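You operate a simulated robot arm through the tools that you are given. There is no shell and no other tool. Be economical: measure what you need, move in short steps, check, and stop when the job is done.

You run a simulated robot arm. Do the job below in one go: nothing can be reset, and whatever is moved stays where it is left.

TASK
Warm the blue and yellow curlers in the heater on high.
Fine: stand them in its holes and switch it off once its lamp is green; the other curler stays out.
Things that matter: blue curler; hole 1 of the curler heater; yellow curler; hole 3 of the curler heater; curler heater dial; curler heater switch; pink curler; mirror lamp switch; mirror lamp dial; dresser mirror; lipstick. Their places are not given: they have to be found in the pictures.

The check looks at the end state, three seconds after you hand in, the way a careful person would. Anything else that was tipped, shoved, dropped, spilled or broken makes it a failure.

THE ROBOT
A 6-joint arm with a two-finger parallel gripper, fixed in place. Base frame: the origin is at the foot of the arm, x ahead of it, y to its left, z up; the work surface is at about z = 760. Units: mm, rad, N and s.
With the tool pointing down near the work surface it reaches from about 260 to 680 mm from the base axis. Its first joint turns from -1.152 to 1.152 rad. Payload 2.9 kg.
Tool frame: the origin (TCP) lies between the finger pads and is the grasp point; the fingertips stand 30 mm ahead of it; z points along the fingers, y is the line along which they close. Largest opening 110 mm; finger width 20, thickness 10; the body of the gripper, 48 by 112 mm, starts 55 mm behind the TCP.
Orientation is told as [roll, pitch, yaw] about the base's x, y, z axes, in that order, counted from this pose: with the fingers straight down and closing along the base's y, the tool's x points along the base's -x, its y along +y and its z along -z.

THE INTERFACE
- The arm moves only by the tool arm_command. Its arguments are lists of equal length, an entry for each row: "linear": the shift along the base's x, y, z in mm, a list of three; "dr": the turn, a rotation vector about the base's x, y, z in rad, a list of three; "fingers": the gripper command, from -1 (shut) to 1 (fully open), values between in proportion. In form: {"linear": [[dx, dy, dz], ...], "dr": [[wx, wy, wz], ...], "fingers": [fingers, ...]}. A call has 1 to 20 rows; each row is the pose to reach, as a shift and turn from the pose commanded when the call began. Each row takes 0.2 s and may step no farther than 50 mm and 0.15 rad from the row before; otherwise, or with a gripper value out of range, the whole call is refused. A pose out of reach is approached as far as the arm can. The call stops where the force on the tool passes 90 N (or 10 N more than at its start, if that is more) or the arm is blocked; 0.2 s more then pass. Each finger travels about 108 mm/s and halts on what it meets, pressing with about 24 N; the grip force reading is that of the motor and also rises with nothing between the fingers. The clock runs only during rows and for 0.2 s after the last one: add rows that repeat a pose to give the fingers time. The reply holds the time, the measured pose of the TCP, the force on the tool along the base axes, the opening and the grip force, in the units named above and with some noise.
- Cameras (640 x 400 px; columns grow to the right, rows downward): "scene" is fixed at [76.9, 429.3, 1396.1]; the picture's right is [-0.79, -0.61, 0.00], its down [-0.28, 0.36, -0.89] and it looks along [0.55, -0.70, -0.45] (base axes); focal length 338 px, centre (320, 200). "wrist" rides on the gripper at [-36, 0, -57] in the tool frame; the picture's right is [0.00, -1.00, 0.00], its down [0.97, 0.00, -0.24] and it looks along [0.24, 0.00, 0.97] (tool axes); focal length 218 px, centre (320, 200).
- camera(camera): a new picture of that camera. No time passes.
- point_at(camera, pixels): for up to 12 pixels [column, row] of the newest picture of that camera ("zoom" is the newest enlarged one), the place [x, y, z] in the base frame of the surface seen there, good to about 2 mm. No time passes.
- zoom(camera, box): a new picture of the part [left, top, right, bottom] of that camera's present view, enlarged. No time passes.
- hand_in(): hands the job in; it is judged then, once.

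Keep the steps short. Do not move on a guess: measure, check each grasp and each placing, and mend mistakes. In all there are 80 turns and 38 pictures (those below and enlarged ones count). Leave the gripper open and the arm clear of the work at the hand-in unless told otherwise, and finish with a single line.

The tools are called by a JSON object that holds its "api" and its "payload". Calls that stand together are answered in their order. arm_command: Moves the arm, as the interface text tells. Its arguments: {"type":"object","properties":{"linear":{"type":"array"},"dr":{"type":"array"},"fingers":{"type":"array"}},"required":["linear","dr","fingers"]} The other tools are called the same way: camera (camera) takes a picture; point_at (camera, pixels) gives the place of the surface under pixels of a picture; zoom (camera, box) takes an enlarged picture of a part of a camera's view; hand_in () hands the job in.

At the start:

```text
time: 0.0
ee_pos: [394.2, 50.2, 1134.0]
tcp_rot: [-0.001, 0.0, 0.001]
ft_force: [-0.1, -0.6, 0.0]
finger_gap: 109.8
grasp_force: 0.0
```

scene: 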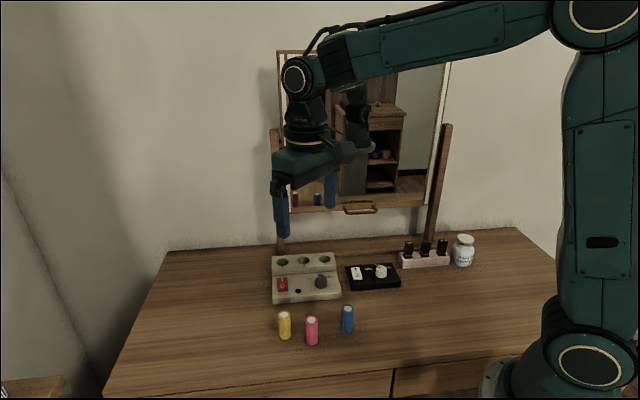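
wrist: 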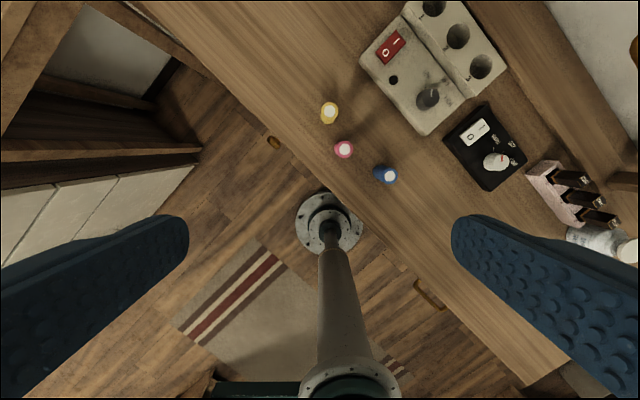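

I see the heater (scene about 305,275), the three curlers in front of it, and the mirror lamp box on the right. Next I zoom in on these for detail.

{"api": "zoom", "payload": {"camera": "scene", "box": [250, 230, 410, 350]}}

{"api": "zoom", "payload": {"camera": "wrist", "box": [300, 0, 540, 200]}}

```text
3.33 times, centred on (330, 290) of scene
```

zoom: 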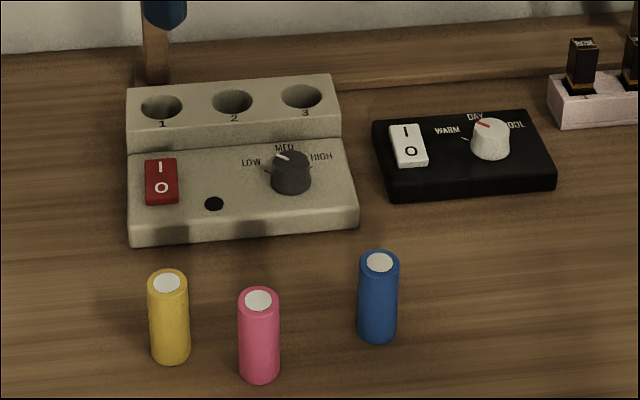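

```text
2.00 times, centred on (420, 100) of wrist
```

zoom: 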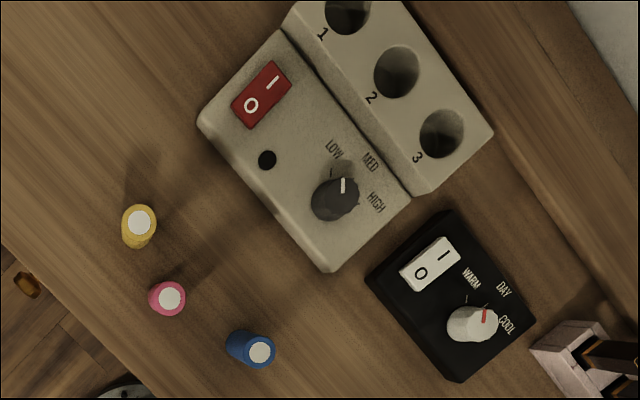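

Holes 1–3 run along the back of the heater, and the dial points at about MED. I now measure the curler tops, hole rims, dial and switch in the wrist zoom.

{"api": "point_at", "payload": {"camera": "zoom", "pixels": [[139, 223], [169, 299], [260, 352], [348, 12], [397, 72], [442, 134], [343, 186], [332, 205], [271, 84], [251, 105], [267, 160], [325, 245]]}}

{"api": "point_at", "payload": {"camera": "scene", "pixels": [[284, 313], [311, 317], [348, 307], [285, 335], [312, 340], [348, 328], [282, 256], [304, 255], [325, 254], [290, 300], [300, 320], [330, 320]]}}

```text
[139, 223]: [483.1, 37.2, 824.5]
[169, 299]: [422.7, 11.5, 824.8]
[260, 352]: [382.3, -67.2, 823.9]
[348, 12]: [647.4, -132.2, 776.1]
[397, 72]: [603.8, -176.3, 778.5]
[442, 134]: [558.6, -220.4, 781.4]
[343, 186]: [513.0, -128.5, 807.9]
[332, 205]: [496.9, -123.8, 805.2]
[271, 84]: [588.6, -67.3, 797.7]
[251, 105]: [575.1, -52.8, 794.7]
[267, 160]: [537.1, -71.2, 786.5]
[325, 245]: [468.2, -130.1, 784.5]
```

```text
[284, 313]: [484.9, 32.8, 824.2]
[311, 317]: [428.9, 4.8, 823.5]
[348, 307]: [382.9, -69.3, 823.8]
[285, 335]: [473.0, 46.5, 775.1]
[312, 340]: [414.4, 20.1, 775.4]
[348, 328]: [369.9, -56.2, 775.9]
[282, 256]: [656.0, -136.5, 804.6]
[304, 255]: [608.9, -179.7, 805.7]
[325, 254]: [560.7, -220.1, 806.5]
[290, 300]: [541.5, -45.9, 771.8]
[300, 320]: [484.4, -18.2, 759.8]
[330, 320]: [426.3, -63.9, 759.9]
```

Curler tops are at z≈824 and they are about 64 tall. Next I measure the mirror frame and posts (scene 281,245; 435,200) and the lamp and dial for clearance.

{"api": "point_at", "payload": {"camera": "scene", "pixels": [[281, 243], [274, 140], [295, 211], [360, 209], [415, 205], [432, 230], [447, 130], [281, 55], [272, 258], [331, 254], [442, 245], [381, 268]]}}

{"api": "arm_command", "payload": {"linear": [[30, -35, -15], [60, -70, -30], [90, -105, -45], [120, -140, -60], [140, -175, -80], [140, -190, -100]], "dr": [[0, 0, 0], [0, 0, 0], [0, 0, 0], [0, 0, 0], [0, 0, 0], [0, 0, 0]], "fingers": [1, 1, 1, 1, 1, 1]}}

{"api": "camera", "payload": {"camera": "wrist"}}

```text
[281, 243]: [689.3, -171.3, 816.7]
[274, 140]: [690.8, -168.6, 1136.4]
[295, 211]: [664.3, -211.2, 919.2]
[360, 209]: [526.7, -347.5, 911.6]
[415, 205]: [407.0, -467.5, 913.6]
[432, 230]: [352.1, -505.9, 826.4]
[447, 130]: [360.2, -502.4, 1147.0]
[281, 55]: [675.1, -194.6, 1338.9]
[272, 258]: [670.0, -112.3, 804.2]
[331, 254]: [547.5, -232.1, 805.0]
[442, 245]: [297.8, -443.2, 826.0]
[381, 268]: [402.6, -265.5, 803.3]
```

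```text
time: 1.4
ee_pos: [533.7, -139.2, 1034.5]
tcp_rot: [-0.002, 0.0, 0.0]
ft_force: [0.2, -0.4, -0.6]
finger_gap: 110.0
grasp_force: 0.0
```

```text
33 pictures are left
```

wrist: 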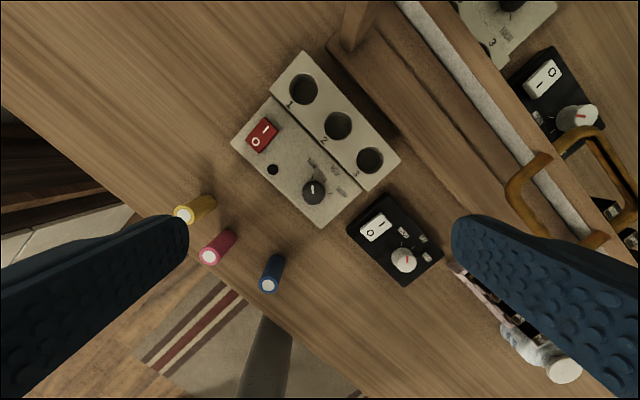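

The mirror sits about 60 mm behind the holes. I zoom in on the heater to locate the hole centres, dial and switch precisely.

{"api": "zoom", "payload": {"camera": "wrist", "box": [220, 45, 412, 235]}}

```text
2.11 times, centred on (316, 140) of wrist
```

zoom: 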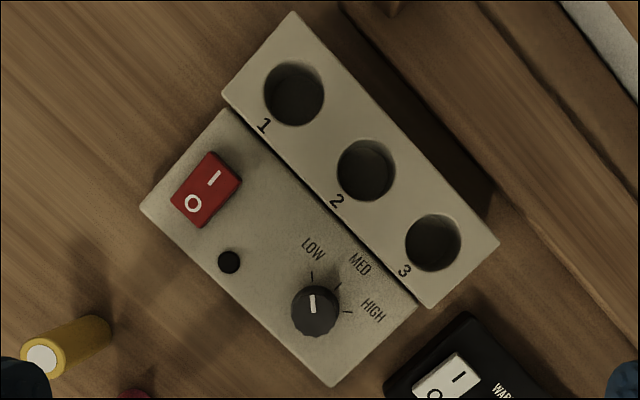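

The dial pointer is at LOW (tick 312,275), and the HIGH tick is at (349,311). I measure the hole rims and the switch and dial details.

{"api": "point_at", "payload": {"camera": "zoom", "pixels": [[260, 94], [328, 94], [294, 58], [294, 129], [402, 242], [465, 242], [433, 210], [433, 275], [312, 273], [339, 286], [351, 311], [228, 262]]}}

{"api": "point_at", "payload": {"camera": "zoom", "pixels": [[313, 297], [315, 311], [314, 320], [334, 308], [294, 308], [214, 179], [193, 203], [204, 190], [213, 152], [189, 226], [240, 182], [172, 201]]}}

```text
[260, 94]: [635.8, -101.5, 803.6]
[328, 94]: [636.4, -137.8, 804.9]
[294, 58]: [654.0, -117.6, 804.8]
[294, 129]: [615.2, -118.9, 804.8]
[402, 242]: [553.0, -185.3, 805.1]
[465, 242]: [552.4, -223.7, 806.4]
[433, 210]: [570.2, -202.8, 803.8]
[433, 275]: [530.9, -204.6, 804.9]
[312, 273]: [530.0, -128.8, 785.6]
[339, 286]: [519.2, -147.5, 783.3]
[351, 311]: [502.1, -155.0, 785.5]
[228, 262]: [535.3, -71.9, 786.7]
```

```text
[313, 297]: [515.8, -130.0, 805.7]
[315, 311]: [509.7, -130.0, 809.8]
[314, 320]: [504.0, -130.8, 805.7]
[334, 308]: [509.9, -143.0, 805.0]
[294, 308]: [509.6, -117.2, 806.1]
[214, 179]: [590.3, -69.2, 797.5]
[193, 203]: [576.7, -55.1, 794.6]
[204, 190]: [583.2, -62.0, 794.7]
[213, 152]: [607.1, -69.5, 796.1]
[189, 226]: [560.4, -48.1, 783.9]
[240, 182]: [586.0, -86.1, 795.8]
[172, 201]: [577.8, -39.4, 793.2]
```

Hole 1 is centred at about (634.6, -119.6), hole 3 at about (550.6, -204.5), with the rim at z≈805. The knob is at about (509, -130), top at 809, on a level panel at 785. It must turn about -1.75 rad from LOW to HIGH. I turn the gripper to yaw +0.84 and move above the knob.

{"api": "arm_command", "payload": {"linear": [[-5, 2, -30], [-10, 4, -60], [-15, 6, -90], [-20, 8, -120], [-25, 9.8, -140], [-25.5, 9.8, -150], [-25.5, 9.8, -160], [-25.5, 9.8, -160]], "dr": [[0, 0, 0.14], [0, 0, 0.28], [0, 0, 0.42], [0, 0, 0.56], [0, 0, 0.7], [0, 0, 0.84], [0, 0, 0.84], [0, 0, 0.84]], "fingers": [0.1, 0.1, 0.1, 0.1, 0.1, 0.1, 0.1, 0.1]}}

{"api": "camera", "payload": {"camera": "wrist"}}

```text
time: 3.2
ee_pos: [508.4, -129.8, 874.0]
tcp_rot: [0.002, 0.0, 0.842]
ft_force: [0.8, -0.2, 0.3]
finger_gap: 60.4
grasp_force: 0.0
```

```text
31 pictures are left
```

wrist: 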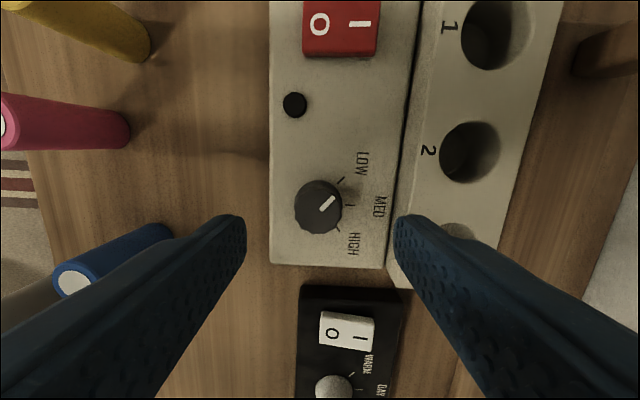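

The knob at pixel (319,206) lies midway between the fingers. I re-measure its centre and the ticks.

{"api": "zoom", "payload": {"camera": "wrist", "box": [260, 140, 420, 240]}}

{"api": "point_at", "payload": {"camera": "wrist", "pixels": [[318, 186], [318, 222], [299, 204], [337, 204], [318, 200], [341, 180], [349, 205], [338, 230], [322, 208], [332, 199]]}}

```text
4.00 times, centred on (340, 190) of wrist
```

zoom: 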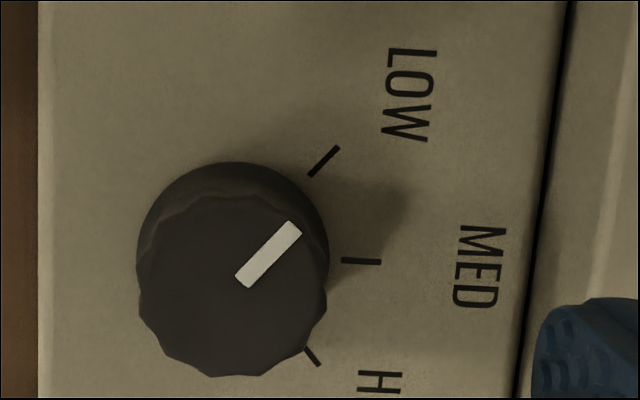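

```text
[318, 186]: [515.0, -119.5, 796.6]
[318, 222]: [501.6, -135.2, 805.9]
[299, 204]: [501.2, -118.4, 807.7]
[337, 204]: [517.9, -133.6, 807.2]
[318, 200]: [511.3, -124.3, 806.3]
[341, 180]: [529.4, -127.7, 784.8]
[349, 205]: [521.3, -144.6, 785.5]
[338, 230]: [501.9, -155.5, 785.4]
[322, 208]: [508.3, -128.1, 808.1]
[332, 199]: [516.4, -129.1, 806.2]
```

The knob centre comes out at about (507, -129.4), and LOW to HIGH is about 1.7 rad. I shift by (-1.3, +0.4), lower to TCP z≈819 and close on the knob.

{"api": "arm_command", "payload": {"linear": [[-1.3, 0.4, -25], [-1.3, 0.4, -45], [-1.3, 0.4, -55], [-1.3, 0.4, -55], [-1.3, 0.4, -55], [-1.3, 0.4, -55], [-1.3, 0.4, -55]], "dr": [[0, 0, 0], [0, 0, 0], [0, 0, 0], [0, 0, 0], [0, 0, 0], [0, 0, 0], [0, 0, 0]], "fingers": [0.1, 0.1, 0.1, -1, -1, -1, -1]}}

```text
time: 4.8
ee_pos: [508.1, -130.0, 820.0]
tcp_rot: [0.0, -0.001, 0.839]
ft_force: [5.8, -3.4, -8.5]
finger_gap: 29.3
grasp_force: 45.4
```

The fingers hold the knob (gap 29 mm) with little side force. I turn it clockwise by 1.7 rad.

{"api": "arm_command", "payload": {"linear": [[0, 0, 0], [0, 0, 0], [0, 0, 0], [0, 0, 0], [0, 0, 0], [0, 0, 0], [0, 0, 0], [0, 0, 0], [0, 0, 0], [0, 0, 0], [0, 0, 0], [0, 0, 0], [0, 0, 0], [0, 0, 0]], "dr": [[0, 0, -0.13], [0, 0, -0.26], [0, 0, -0.39], [0, 0, -0.52], [0, 0, -0.65], [0, 0, -0.78], [0, 0, -0.91], [0, 0, -1.04], [0, 0, -1.17], [0, 0, -1.3], [0, 0, -1.43], [0, 0, -1.56], [0, 0, -1.69], [0, 0, -1.69]], "fingers": [-1, -1, -1, -1, -1, -1, -1, -1, -1, -1, -1, -1, -1, -1]}}

{"api": "zoom", "payload": {"camera": "scene", "box": [260, 240, 360, 310]}}

```text
time: 7.8
ee_pos: [505.7, -131.3, 819.2]
tcp_rot: [-0.002, -0.006, -0.857]
ft_force: [10.5, -26.3, -4.1]
finger_gap: 28.9
grasp_force: 45.0
```

```text
5.71 times, centred on (310, 275) of scene
```

zoom: 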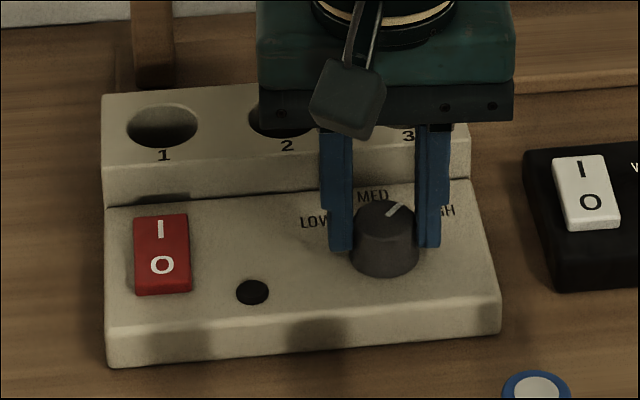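

The pointer now points roughly up-right. I open the fingers, raise the arm and look from above.

{"api": "arm_command", "payload": {"linear": [[0, 0, 0], [0, 0, 0], [0, 0, 20], [0, 0, 55]], "dr": [[0, 0, 0], [0, 0, 0], [0, 0, 0], [0, 0, 0]], "fingers": [0.1, 0.1, 0.1, 0.1]}}

{"api": "zoom", "payload": {"camera": "wrist", "box": [240, 140, 400, 240]}}

```text
time: 8.8
ee_pos: [505.4, -128.8, 876.9]
tcp_rot: [0.0, 0.0, -0.85]
ft_force: [-0.3, -0.4, -0.2]
finger_gap: 60.4
grasp_force: 0.0
```

```text
4.00 times, centred on (320, 190) of wrist
```

zoom: 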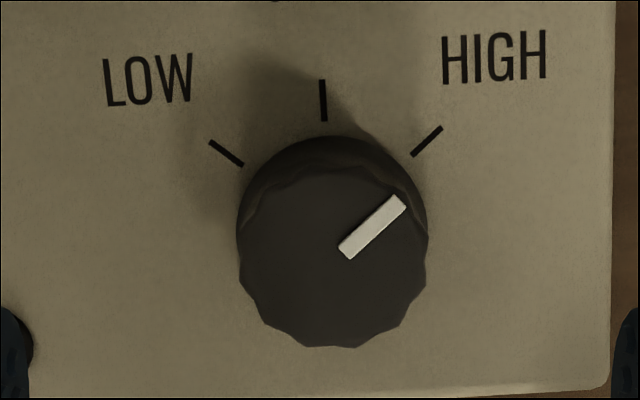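

The pointer lines up with the HIGH tick. Next is the blue curler: I move above it and line up with the hole-row direction (yaw -0.785).

{"api": "arm_command", "payload": {"linear": [[0, 0, 40], [-40, 20, 56], [-80, 40, 56], [-124.9, 61.6, 56], [-124.9, 61.6, 56]], "dr": [[0, 0, 0], [0, 0, 0.03], [0, 0, 0.065], [0, 0, 0.065], [0, 0, 0.065]], "fingers": [0.1, 0.1, 0.1, 0.1, 0.1]}}

{"api": "camera", "payload": {"camera": "wrist"}}

```text
time: 10.0
ee_pos: [381.0, -66.7, 929.7]
tcp_rot: [-0.001, -0.001, -0.785]
ft_force: [-0.1, 0.3, 0.3]
finger_gap: 60.5
grasp_force: 0.1
```

```text
27 pictures are left
```

wrist: 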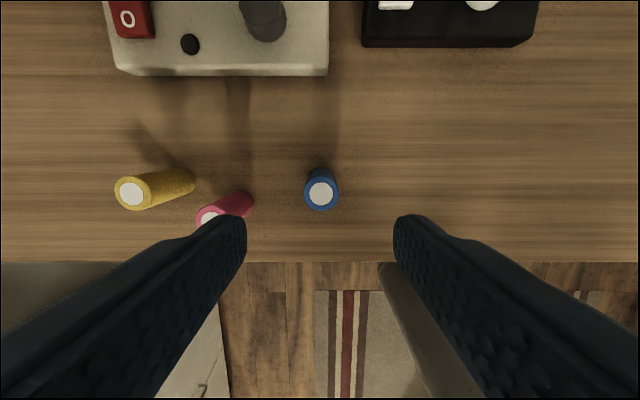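

The blue top shows at (321,194). I measure its centre, edges and the pink curler top.

{"api": "point_at", "payload": {"camera": "wrist", "pixels": [[321, 194], [306, 194], [336, 194], [321, 180], [321, 208], [208, 215], [131, 194]]}}

```text
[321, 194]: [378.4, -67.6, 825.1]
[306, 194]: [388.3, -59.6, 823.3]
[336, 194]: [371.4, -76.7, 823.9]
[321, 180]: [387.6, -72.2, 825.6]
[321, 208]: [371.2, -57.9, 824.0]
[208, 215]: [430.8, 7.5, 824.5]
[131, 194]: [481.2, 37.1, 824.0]
```

The blue centre is at about (379.5, -67). I shift by (-2.5, +0.8), lower to z=833 so the fingertips overlap the top about 21 mm, and close.

{"api": "arm_command", "payload": {"linear": [[-2.5, 0.8, -40], [-2.5, 0.8, -80], [-2.5, 0.8, -97], [-2.5, 0.8, -97], [-2.5, 0.8, -97], [-2.5, 0.8, -97], [-2.5, 0.8, -97]], "dr": [[0, 0, 0], [0, 0, 0], [0, 0, 0], [0, 0, 0], [0, 0, 0], [0, 0, 0], [0, 0, 0]], "fingers": [0.1, 0.1, 0.1, 0.1, -1, -1, -1]}}

```text
time: 11.6
ee_pos: [380.4, -66.4, 834.1]
tcp_rot: [0.0, 0.001, -0.785]
ft_force: [0.3, 0.4, 0.9]
finger_gap: 26.4
grasp_force: 23.6
```

Blue is gripped (gap 26.4). I lift it 70 mm and carry it over hole 1.

{"api": "arm_command", "payload": {"linear": [[0, 0, 35], [0, 0, 75], [45, -10, 75], [90, -20, 75], [135, -28, 75], [180, -37, 75], [225, -46, 75], [254.7, -52.4, 75], [254.7, -52.4, 75], [254.7, -52.4, 75]], "dr": [[0, 0, 0], [0, 0, 0], [0, 0, 0], [0, 0, 0], [0, 0, 0], [0, 0, 0], [0, 0, 0], [0, 0, 0], [0, 0, 0], [0, 0, 0]], "fingers": [-1, -1, -1, -1, -1, -1, -1, -1, -1, -1]}}

{"api": "camera", "payload": {"camera": "wrist"}}

{"api": "camera", "payload": {"camera": "scene"}}

```text
time: 13.8
ee_pos: [634.1, -119.1, 908.0]
tcp_rot: [0.003, 0.0, -0.785]
ft_force: [-0.2, -0.7, -0.7]
finger_gap: 26.3
grasp_force: 23.9
```

```text
26 pictures are left
```

wrist: 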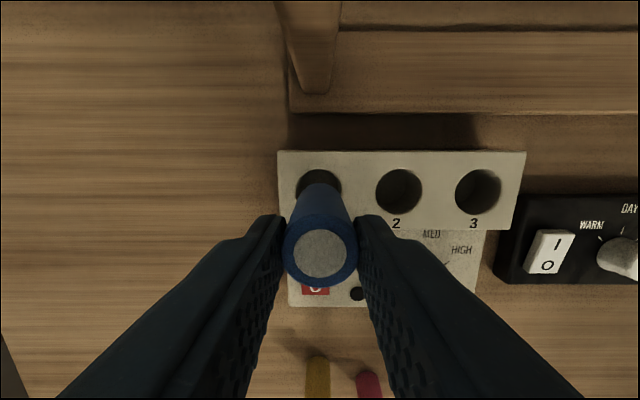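

```text
25 pictures are left
```

scene: 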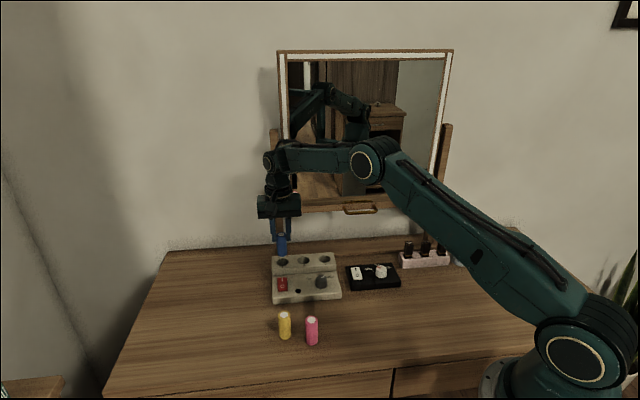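

Blue hangs above hole 1. I measure hole 1's rim again (wrist: left 294, right 344, top row 166) and holes 2 and 3.

{"api": "point_at", "payload": {"camera": "wrist", "pixels": [[294, 187], [345, 187], [320, 166], [399, 166], [399, 216], [374, 191], [424, 191], [478, 166], [478, 217], [453, 191], [503, 191]]}}

{"api": "zoom", "payload": {"camera": "wrist", "box": [260, 130, 420, 230]}}

```text
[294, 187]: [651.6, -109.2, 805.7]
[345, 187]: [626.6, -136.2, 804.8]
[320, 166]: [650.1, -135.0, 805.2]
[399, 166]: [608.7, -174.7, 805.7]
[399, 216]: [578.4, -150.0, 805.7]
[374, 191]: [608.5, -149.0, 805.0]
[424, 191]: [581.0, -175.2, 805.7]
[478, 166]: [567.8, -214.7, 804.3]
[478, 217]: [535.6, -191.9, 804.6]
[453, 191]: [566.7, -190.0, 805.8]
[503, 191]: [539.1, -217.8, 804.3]
```

```text
4.00 times, centred on (340, 180) of wrist
```

zoom: 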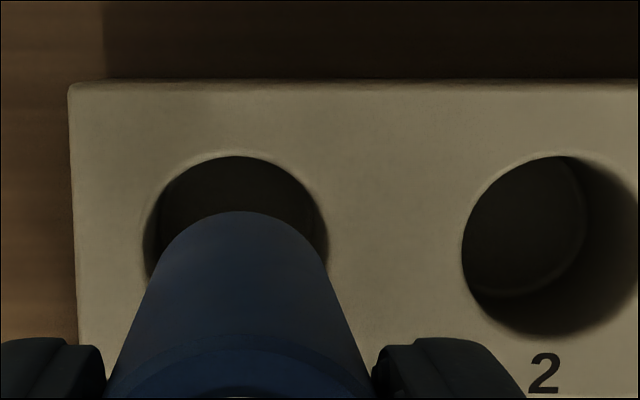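

Hole 1 works out at about (636.4, -120.9). I shift by (+2, -1.2) and lower in slow steps to TCP z 850, watching the force.

{"api": "arm_command", "payload": {"linear": [[2, -1.2, 0], [2, -1.2, -15], [2, -1.2, -28], [2, -1.2, -36], [2, -1.2, -44], [2, -1.2, -52], [2, -1.2, -58], [2, -1.2, -58]], "dr": [[0, 0, 0], [0, 0, 0], [0, 0, 0], [0, 0, 0], [0, 0, 0], [0, 0, 0], [0, 0, 0], [0, 0, 0]], "fingers": [-1, -1, -1, -1, -1, -1, -1, -1]}}

{"api": "zoom", "payload": {"camera": "scene", "box": [250, 220, 350, 300]}}

```text
time: 15.6
ee_pos: [636.8, -121.0, 851.7]
tcp_rot: [-0.001, -0.001, -0.784]
ft_force: [-0.2, -0.4, -1.0]
finger_gap: 26.2
grasp_force: 24.0
```

```text
5.00 times, centred on (300, 260) of scene
```

zoom: 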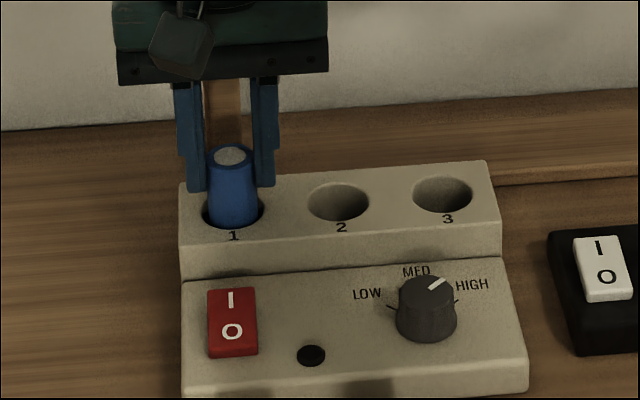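

Blue is inside hole 1 with no contact yet. I lower another 10 mm in small steps, keeping the fingertips at about 810, above the 805 rim.

{"api": "arm_command", "payload": {"linear": [[0, 0, -3], [0, 0, -6], [0, 0, -8], [0, 0, -10], [0, 0, -10]], "dr": [[0, 0, 0], [0, 0, 0], [0, 0, 0], [0, 0, 0], [0, 0, 0]], "fingers": [-1, -1, -1, -1, -1]}}

```text
time: 16.8
ee_pos: [638.0, -120.3, 844.5]
tcp_rot: [0.002, -0.002, -0.787]
ft_force: [-5.6, -5.8, 26.8]
finger_gap: 26.2
grasp_force: 23.7
```

The curler touches the hole floor (26.8 N). I ease up 4 mm, open the fingers and lift off.

{"api": "arm_command", "payload": {"linear": [[0, 0, 3.5], [0, 0, 3.5], [0, 0, 3.5], [0, 0, 3.5], [0, 0, 25], [0, 0, 65]], "dr": [[0, 0, 0], [0, 0, 0], [0, 0, 0], [0, 0, 0], [0, 0, 0], [0, 0, 0]], "fingers": [-0.8, -0.3, 0.1, 0.1, 0.1, 0.1]}}

{"api": "zoom", "payload": {"camera": "scene", "box": [250, 220, 350, 300]}}

```text
time: 18.2
ee_pos: [638.5, -119.6, 905.8]
tcp_rot: [0.001, 0.0, -0.786]
ft_force: [0.1, 0.3, 0.0]
finger_gap: 60.3
grasp_force: 0.1
```

```text
5.00 times, centred on (300, 260) of scene
```

zoom: 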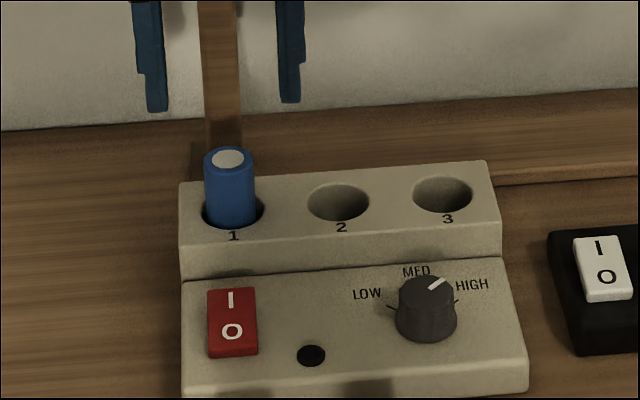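

Blue stands in hole 1. Next I move above the yellow curler with the gap narrowed to 48 mm because of its pink neighbour.

{"api": "arm_command", "payload": {"linear": [[-5, 5, 25], [-40, 40, 25], [-75, 76, 25], [-110, 112, 25], [-140, 145, 25], [-154.1, 156.8, 25], [-154.1, 156.8, 25]], "dr": [[0, 0, 0], [0, 0, 0], [0, 0, 0], [0, 0, 0], [0, 0, 0], [0, 0, 0], [0, 0, 0]], "fingers": [-0.127, -0.127, -0.127, -0.127, -0.127, -0.127, -0.127]}}

{"api": "camera", "payload": {"camera": "wrist"}}

```text
refused: row 3 steps farther than a row can; nothing moved
```

```text
21 pictures are left
```

wrist: 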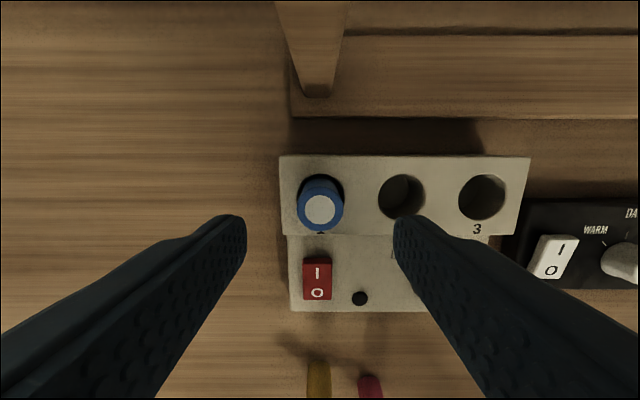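

The steps were too long, so I repeat the move with shorter ones.

{"api": "arm_command", "payload": {"linear": [[-5, 5, 25], [-30, 30, 25], [-60, 60, 25], [-90, 90, 25], [-120, 120, 25], [-145, 148, 25], [-154.1, 156.8, 25], [-154.1, 156.8, 25]], "dr": [[0, 0, 0], [0, 0, 0], [0, 0, 0], [0, 0, 0], [0, 0, 0], [0, 0, 0], [0, 0, 0], [0, 0, 0]], "fingers": [-0.127, -0.127, -0.127, -0.127, -0.127, -0.127, -0.127, -0.127]}}

{"api": "camera", "payload": {"camera": "wrist"}}

```text
time: 20.0
ee_pos: [483.7, 36.1, 931.0]
tcp_rot: [0.002, 0.001, -0.786]
ft_force: [0.4, -0.1, 0.0]
finger_gap: 48.0
grasp_force: 0.1
```

```text
20 pictures are left
```

wrist: 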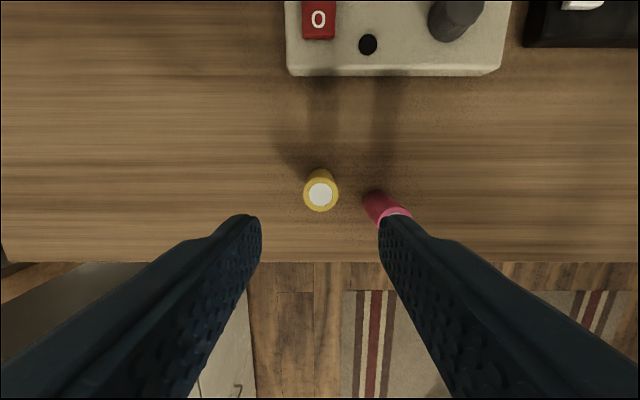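

Yellow's top at (320,194) is centred under the TCP. The pink curler clears the outer finger by about 12 mm. I lower straight down to z=833 and close.

{"api": "arm_command", "payload": {"linear": [[0, 0, -40], [0, 0, -75], [0, 0, -97], [0, 0, -97], [0, 0, -97], [0, 0, -97]], "dr": [[0, 0, 0], [0, 0, 0], [0, 0, 0], [0, 0, 0], [0, 0, 0], [0, 0, 0]], "fingers": [-0.127, -0.127, -0.127, -0.127, -1, -1]}}

```text
time: 21.4
ee_pos: [482.7, 36.8, 833.6]
tcp_rot: [0.001, 0.0, -0.786]
ft_force: [0.0, 0.0, 0.5]
finger_gap: 26.7
grasp_force: 23.9
```

Yellow is gripped (gap 26.7). I lift it 75 mm straight up and carry it over hole 3.

{"api": "arm_command", "payload": {"linear": [[0, 0, 35], [0, 0, 75], [10, -40, 75], [22, -80, 75], [35, -120, 75], [48, -160, 75], [60, -200, 75], [69.8, -239.6, 75], [69.8, -239.6, 75], [69.8, -239.6, 75]], "dr": [[0, 0, 0], [0, 0, 0], [0, 0, 0], [0, 0, 0], [0, 0, 0], [0, 0, 0], [0, 0, 0], [0, 0, 0], [0, 0, 0], [0, 0, 0]], "fingers": [-1, -1, -1, -1, -1, -1, -1, -1, -1, -1]}}

{"api": "zoom", "payload": {"camera": "wrist", "box": [240, 130, 400, 230]}}

```text
time: 23.6
ee_pos: [550.7, -202.1, 908.2]
tcp_rot: [0.0, -0.001, -0.785]
ft_force: [-0.3, 0.4, -0.9]
finger_gap: 26.3
grasp_force: 23.3
```

```text
4.00 times, centred on (320, 180) of wrist
```

zoom: 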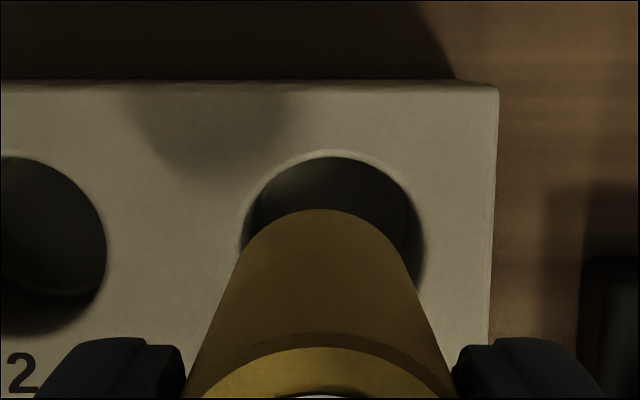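

Hole 3's centre appears about 3 px right of and above the tool axis. I shift by (0, -2.3) and lower to z 850.

{"api": "arm_command", "payload": {"linear": [[0, -2.3, 0], [0, -2.3, -15], [0, -2.3, -28], [0, -2.3, -36], [0, -2.3, -44], [0, -2.3, -52], [0, -2.3, -58], [0, -2.3, -58]], "dr": [[0, 0, 0], [0, 0, 0], [0, 0, 0], [0, 0, 0], [0, 0, 0], [0, 0, 0], [0, 0, 0], [0, 0, 0]], "fingers": [-1, -1, -1, -1, -1, -1, -1, -1]}}

{"api": "zoom", "payload": {"camera": "scene", "box": [250, 220, 350, 300]}}

```text
time: 25.4
ee_pos: [551.4, -204.6, 850.4]
tcp_rot: [0.001, 0.0, -0.784]
ft_force: [0.3, 0.4, -0.3]
finger_gap: 26.3
grasp_force: 23.7
```

```text
5.00 times, centred on (300, 260) of scene
```

zoom: 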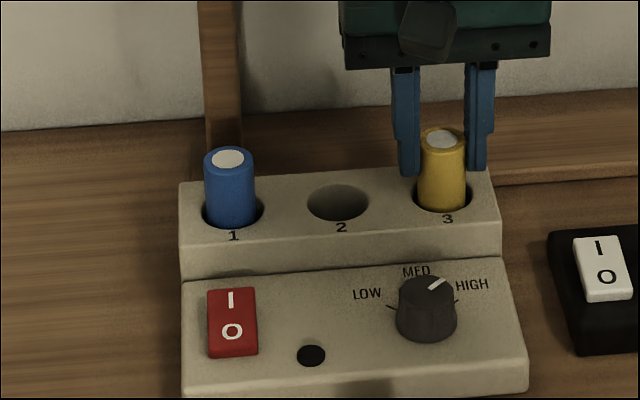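

Yellow is inside hole 3 with no force. I lower the last few millimetres.

{"api": "arm_command", "payload": {"linear": [[0, 0, -3], [0, 0, -5], [0, 0, -7], [0, 0, -7]], "dr": [[0, 0, 0], [0, 0, 0], [0, 0, 0], [0, 0, 0]], "fingers": [-1, -1, -1, -1]}}

```text
time: 26.4
ee_pos: [553.0, -206.2, 845.7]
tcp_rot: [0.001, -0.005, -0.785]
ft_force: [0.2, -3.6, 15.7]
finger_gap: 26.7
grasp_force: 24.0
```

The curler is on the floor of the hole (15.7 N). I ease up, open and lift.

{"api": "arm_command", "payload": {"linear": [[0, 0, 2], [0, 0, 2], [0, 0, 2], [0, 0, 2], [0, 0, 25], [0, 0, 65]], "dr": [[0, 0, 0], [0, 0, 0], [0, 0, 0], [0, 0, 0], [0, 0, 0], [0, 0, 0]], "fingers": [-0.8, -0.3, 0.1, 0.1, 0.1, 0.1]}}

{"api": "zoom", "payload": {"camera": "scene", "box": [250, 220, 350, 300]}}

```text
time: 27.8
ee_pos: [551.1, -204.2, 909.4]
tcp_rot: [0.0, 0.0, -0.784]
ft_force: [0.2, 0.4, -0.1]
finger_gap: 60.3
grasp_force: 0.0
```

```text
5.00 times, centred on (300, 260) of scene
```

zoom: 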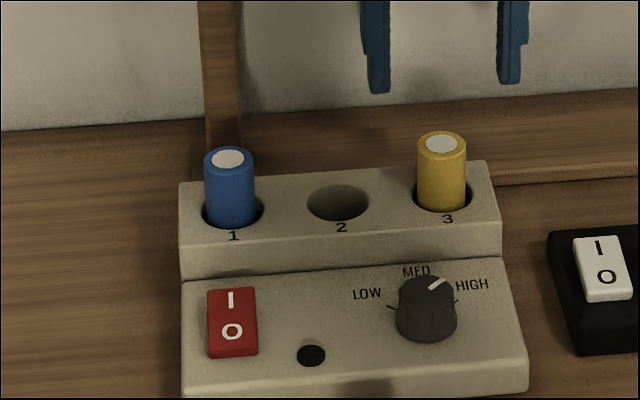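

Both curlers stand properly. Next I close the fingers and move above the "I" end of the red switch at about (594.3, -73.3).

{"api": "arm_command", "payload": {"linear": [[0, 0, 10], [0, 35, 10], [8, 70, 10], [20, 105, 10], [42, 132.6, 10], [42, 132.6, -30], [42, 132.6, -50], [42, 132.6, -50]], "dr": [[0, 0, 0], [0, 0, 0], [0, 0, 0], [0, 0, 0], [0, 0, 0], [0, 0, 0], [0, 0, 0], [0, 0, 0]], "fingers": [-1, -1, -1, -1, -1, -1, -1, -1]}}

{"api": "camera", "payload": {"camera": "wrist"}}

```text
time: 29.6
ee_pos: [591.7, -71.8, 860.5]
tcp_rot: [0.001, 0.0, -0.785]
ft_force: [-0.6, -0.1, 0.2]
finger_gap: 0.0
grasp_force: 24.0
```

```text
16 pictures are left
```

wrist: 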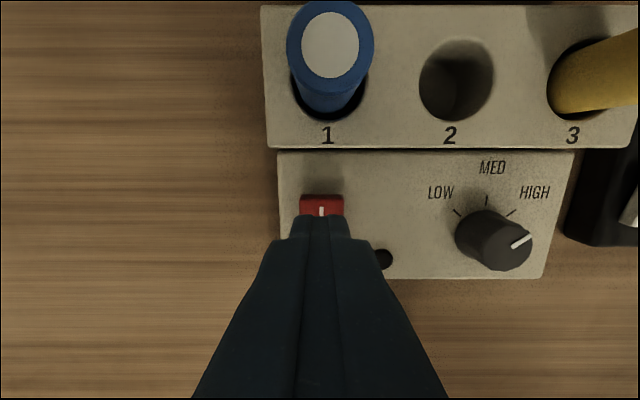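

The "I" end sits directly under the fingertips. I press it down slowly, with contact expected at TCP z≈827.

{"api": "arm_command", "payload": {"linear": [[2, -2, -15], [2, -2, -26], [2, -2, -31], [2, -2, -34], [2, -2, -36], [2, -2, -38]], "dr": [[0, 0, 0], [0, 0, 0], [0, 0, 0], [0, 0, 0], [0, 0, 0], [0, 0, 0]], "fingers": [-1, -1, -1, -1, -1, -1]}}

{"api": "zoom", "payload": {"camera": "scene", "box": [250, 220, 350, 300]}}

```text
time: 31.0
ee_pos: [595.6, -75.5, 824.6]
tcp_rot: [0.002, -0.004, -0.786]
ft_force: [-8.9, -2.9, 27.5]
finger_gap: 0.3
grasp_force: 24.1
```

```text
5.00 times, centred on (300, 260) of scene
```

zoom: 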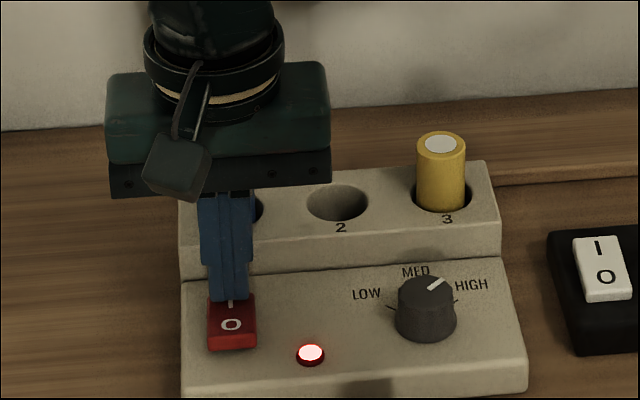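

The lamp is lit red, so the heater is on. I lift, move above the "O" end (571.7, -50.7) and wait there.

{"api": "arm_command", "payload": {"linear": [[0, 0, 15], [0, 0, 38], [-24.6, 24.6, 38], [-24.6, 24.6, 38], [-24.6, 24.6, 38], [-24.6, 24.6, 38], [-24.6, 24.6, 38], [-24.6, 24.6, 38], [-24.6, 24.6, 38], [-24.6, 24.6, 38], [-24.6, 24.6, 38], [-24.6, 24.6, 38], [-24.6, 24.6, 38], [-24.6, 24.6, 38], [-24.6, 24.6, 38], [-24.6, 24.6, 38], [-24.6, 24.6, 38], [-24.6, 24.6, 38], [-24.6, 24.6, 38], [-24.6, 24.6, 38]], "dr": [[0, 0, 0], [0, 0, 0], [0, 0, 0], [0, 0, 0], [0, 0, 0], [0, 0, 0], [0, 0, 0], [0, 0, 0], [0, 0, 0], [0, 0, 0], [0, 0, 0], [0, 0, 0], [0, 0, 0], [0, 0, 0], [0, 0, 0], [0, 0, 0], [0, 0, 0], [0, 0, 0], [0, 0, 0], [0, 0, 0]], "fingers": [-1, -1, -1, -1, -1, -1, -1, -1, -1, -1, -1, -1, -1, -1, -1, -1, -1, -1, -1, -1]}}

{"api": "zoom", "payload": {"camera": "scene", "box": [250, 220, 350, 300]}}

```text
time: 35.2
ee_pos: [572.4, -50.3, 859.4]
tcp_rot: [0.0, 0.001, -0.784]
ft_force: [0.4, 0.6, -0.2]
finger_gap: 0.2
grasp_force: 24.0
```

```text
5.00 times, centred on (300, 260) of scene
```

zoom: 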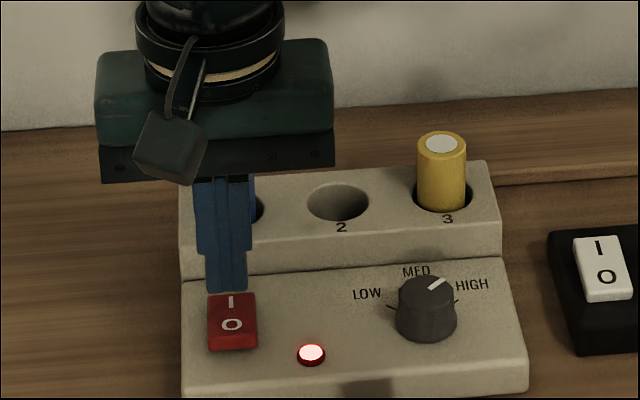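

The lamp is still red. I wait through three more stretches and then look again.

{"api": "arm_command", "payload": {"linear": [[0, 0, 0], [0, 0, 0], [0, 0, 0], [0, 0, 0], [0, 0, 0], [0, 0, 0], [0, 0, 0], [0, 0, 0], [0, 0, 0], [0, 0, 0], [0, 0, 0], [0, 0, 0], [0, 0, 0], [0, 0, 0], [0, 0, 0], [0, 0, 0], [0, 0, 0], [0, 0, 0], [0, 0, 0], [0, 0, 0]], "dr": [[0, 0, 0], [0, 0, 0], [0, 0, 0], [0, 0, 0], [0, 0, 0], [0, 0, 0], [0, 0, 0], [0, 0, 0], [0, 0, 0], [0, 0, 0], [0, 0, 0], [0, 0, 0], [0, 0, 0], [0, 0, 0], [0, 0, 0], [0, 0, 0], [0, 0, 0], [0, 0, 0], [0, 0, 0], [0, 0, 0]], "fingers": [-1, -1, -1, -1, -1, -1, -1, -1, -1, -1, -1, -1, -1, -1, -1, -1, -1, -1, -1, -1]}}

{"api": "arm_command", "payload": {"linear": [[0, 0, 0], [0, 0, 0], [0, 0, 0], [0, 0, 0], [0, 0, 0], [0, 0, 0], [0, 0, 0], [0, 0, 0], [0, 0, 0], [0, 0, 0], [0, 0, 0], [0, 0, 0], [0, 0, 0], [0, 0, 0], [0, 0, 0], [0, 0, 0], [0, 0, 0], [0, 0, 0], [0, 0, 0], [0, 0, 0]], "dr": [[0, 0, 0], [0, 0, 0], [0, 0, 0], [0, 0, 0], [0, 0, 0], [0, 0, 0], [0, 0, 0], [0, 0, 0], [0, 0, 0], [0, 0, 0], [0, 0, 0], [0, 0, 0], [0, 0, 0], [0, 0, 0], [0, 0, 0], [0, 0, 0], [0, 0, 0], [0, 0, 0], [0, 0, 0], [0, 0, 0]], "fingers": [-1, -1, -1, -1, -1, -1, -1, -1, -1, -1, -1, -1, -1, -1, -1, -1, -1, -1, -1, -1]}}

{"api": "zoom", "payload": {"camera": "scene", "box": [250, 220, 350, 300]}}

```text
time: 39.4
ee_pos: [571.7, -50.3, 857.9]
tcp_rot: [0.001, -0.001, -0.785]
ft_force: [0.0, 0.1, 0.7]
finger_gap: 0.1
grasp_force: 23.9
```

```text
time: 43.6
ee_pos: [570.4, -50.6, 859.0]
tcp_rot: [-0.002, -0.001, -0.786]
ft_force: [0.3, 0.4, 0.6]
finger_gap: 0.2
grasp_force: 24.5
```

```text
5.00 times, centred on (300, 260) of scene
```

zoom: 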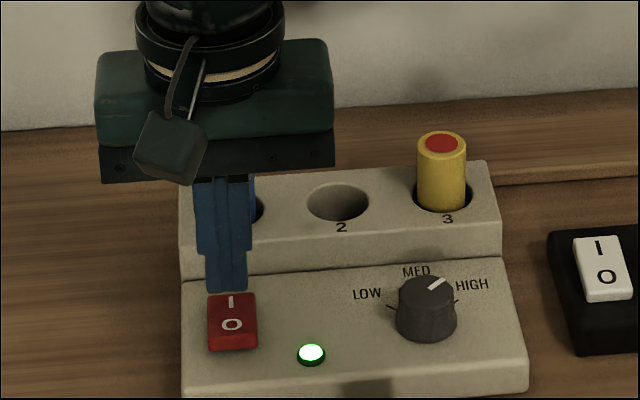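

That was two waits rather than three, but the lamp is green and the yellow top has turned red. I press the "O" end now.

{"api": "arm_command", "payload": {"linear": [[0, 0, -15], [0, 0, -26], [0, 0, -31], [0, 0, -34], [0, 0, -36], [0, 0, -38]], "dr": [[0, 0, 0], [0, 0, 0], [0, 0, 0], [0, 0, 0], [0, 0, 0], [0, 0, 0]], "fingers": [-1, -1, -1, -1, -1, -1]}}

{"api": "zoom", "payload": {"camera": "scene", "box": [250, 220, 350, 300]}}

```text
time: 45.0
ee_pos: [570.5, -49.9, 824.6]
tcp_rot: [0.0, 0.0, -0.786]
ft_force: [-17.0, 1.4, 32.1]
finger_gap: 0.0
grasp_force: 24.0
```

```text
5.00 times, centred on (300, 260) of scene
```

zoom: 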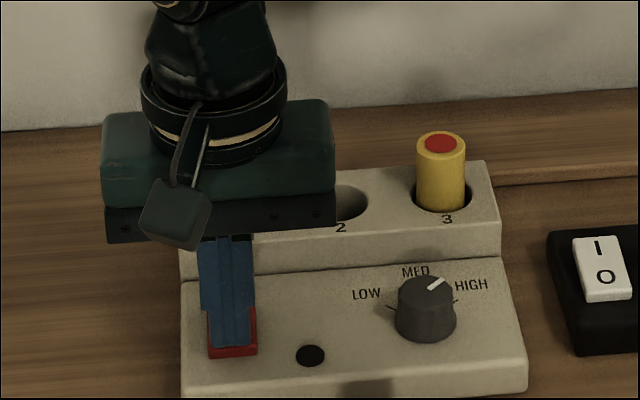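

The lamp is dark, so the switch is off. I lift straight up, back the arm away high and open the gripper.

{"api": "arm_command", "payload": {"linear": [[0, 0, 20], [0, 0, 60], [0, 0, 105], [0, 0, 150], [-30, 10, 190], [-60, 20, 220], [-95, 35, 240], [-130, 50, 260], [-130, 50, 260], [-130, 50, 260]], "dr": [[0, 0, 0], [0, 0, 0], [0, 0, 0], [0, 0, 0], [0, 0, 0], [0, 0, 0], [0, 0, 0], [0, 0, 0], [0, 0, 0], [0, 0, 0]], "fingers": [-1, -1, -1, -1, 0, 1, 1, 1, 1, 1]}}

{"api": "zoom", "payload": {"camera": "scene", "box": [240, 220, 480, 360]}}

{"api": "zoom", "payload": {"camera": "scene", "box": [250, 220, 350, 300]}}

```text
refused: row 5 steps farther than a row can; nothing moved
```

```text
2.67 times, centred on (360, 290) of scene
```

zoom: 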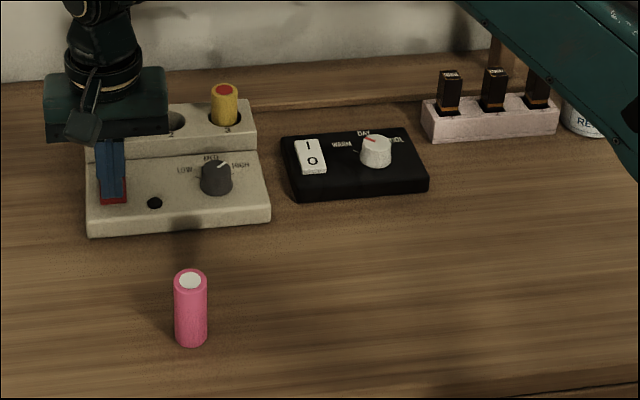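

```text
5.00 times, centred on (300, 260) of scene
```

zoom: 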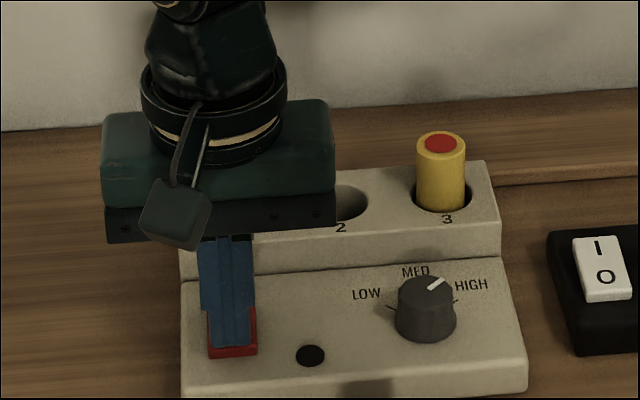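

One step was too long and nothing moved. I repeat it with smaller steps.

{"api": "arm_command", "payload": {"linear": [[0, 0, 20], [0, 0, 60], [0, 0, 100], [0, 0, 140], [-20, 10, 170], [-45, 20, 195], [-75, 30, 220], [-105, 40, 240], [-130, 50, 250], [-130, 50, 250]], "dr": [[0, 0, 0], [0, 0, 0], [0, 0, 0], [0, 0, 0], [0, 0, 0], [0, 0, 0], [0, 0, 0], [0, 0, 0], [0, 0, 0], [0, 0, 0]], "fingers": [-1, -1, -1, -1, 0, 1, 1, 1, 1, 1]}}

{"api": "zoom", "payload": {"camera": "scene", "box": [240, 220, 480, 360]}}

{"api": "zoom", "payload": {"camera": "scene", "box": [250, 220, 350, 300]}}

```text
time: 47.2
ee_pos: [441.1, -0.0, 1072.1]
tcp_rot: [0.0, 0.001, -0.786]
ft_force: [-0.7, -0.6, 0.2]
finger_gap: 110.2
grasp_force: 0.0
```

```text
2.67 times, centred on (360, 290) of scene
```

zoom: 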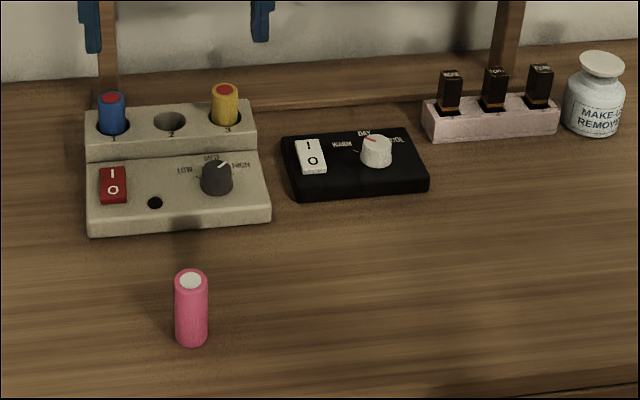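

```text
5.00 times, centred on (300, 260) of scene
```

zoom: 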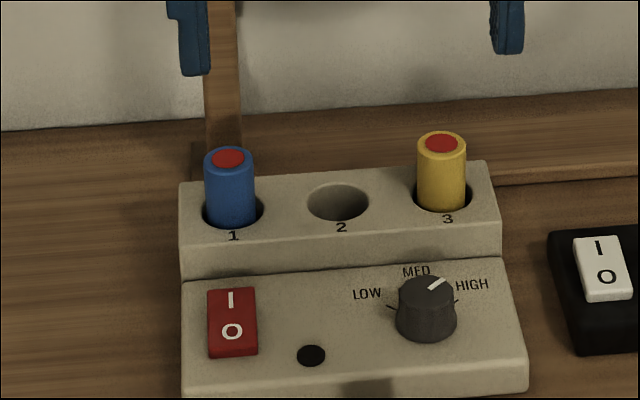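

Both curlers stand hot in holes 1 and 3, with the dial on HIGH, the switch off and the lamp dark. The pink curler and everything else are untouched, and the arm is clear with the gripper open. I hand in.

{"api": "hand_in", "payload": {}}

```text
The job is handed in.
```

The blue and yellow curlers are warmed on high and standing in holes 1 and 3, the heater was switched off after its lamp turned green, and the pink curler was left out.
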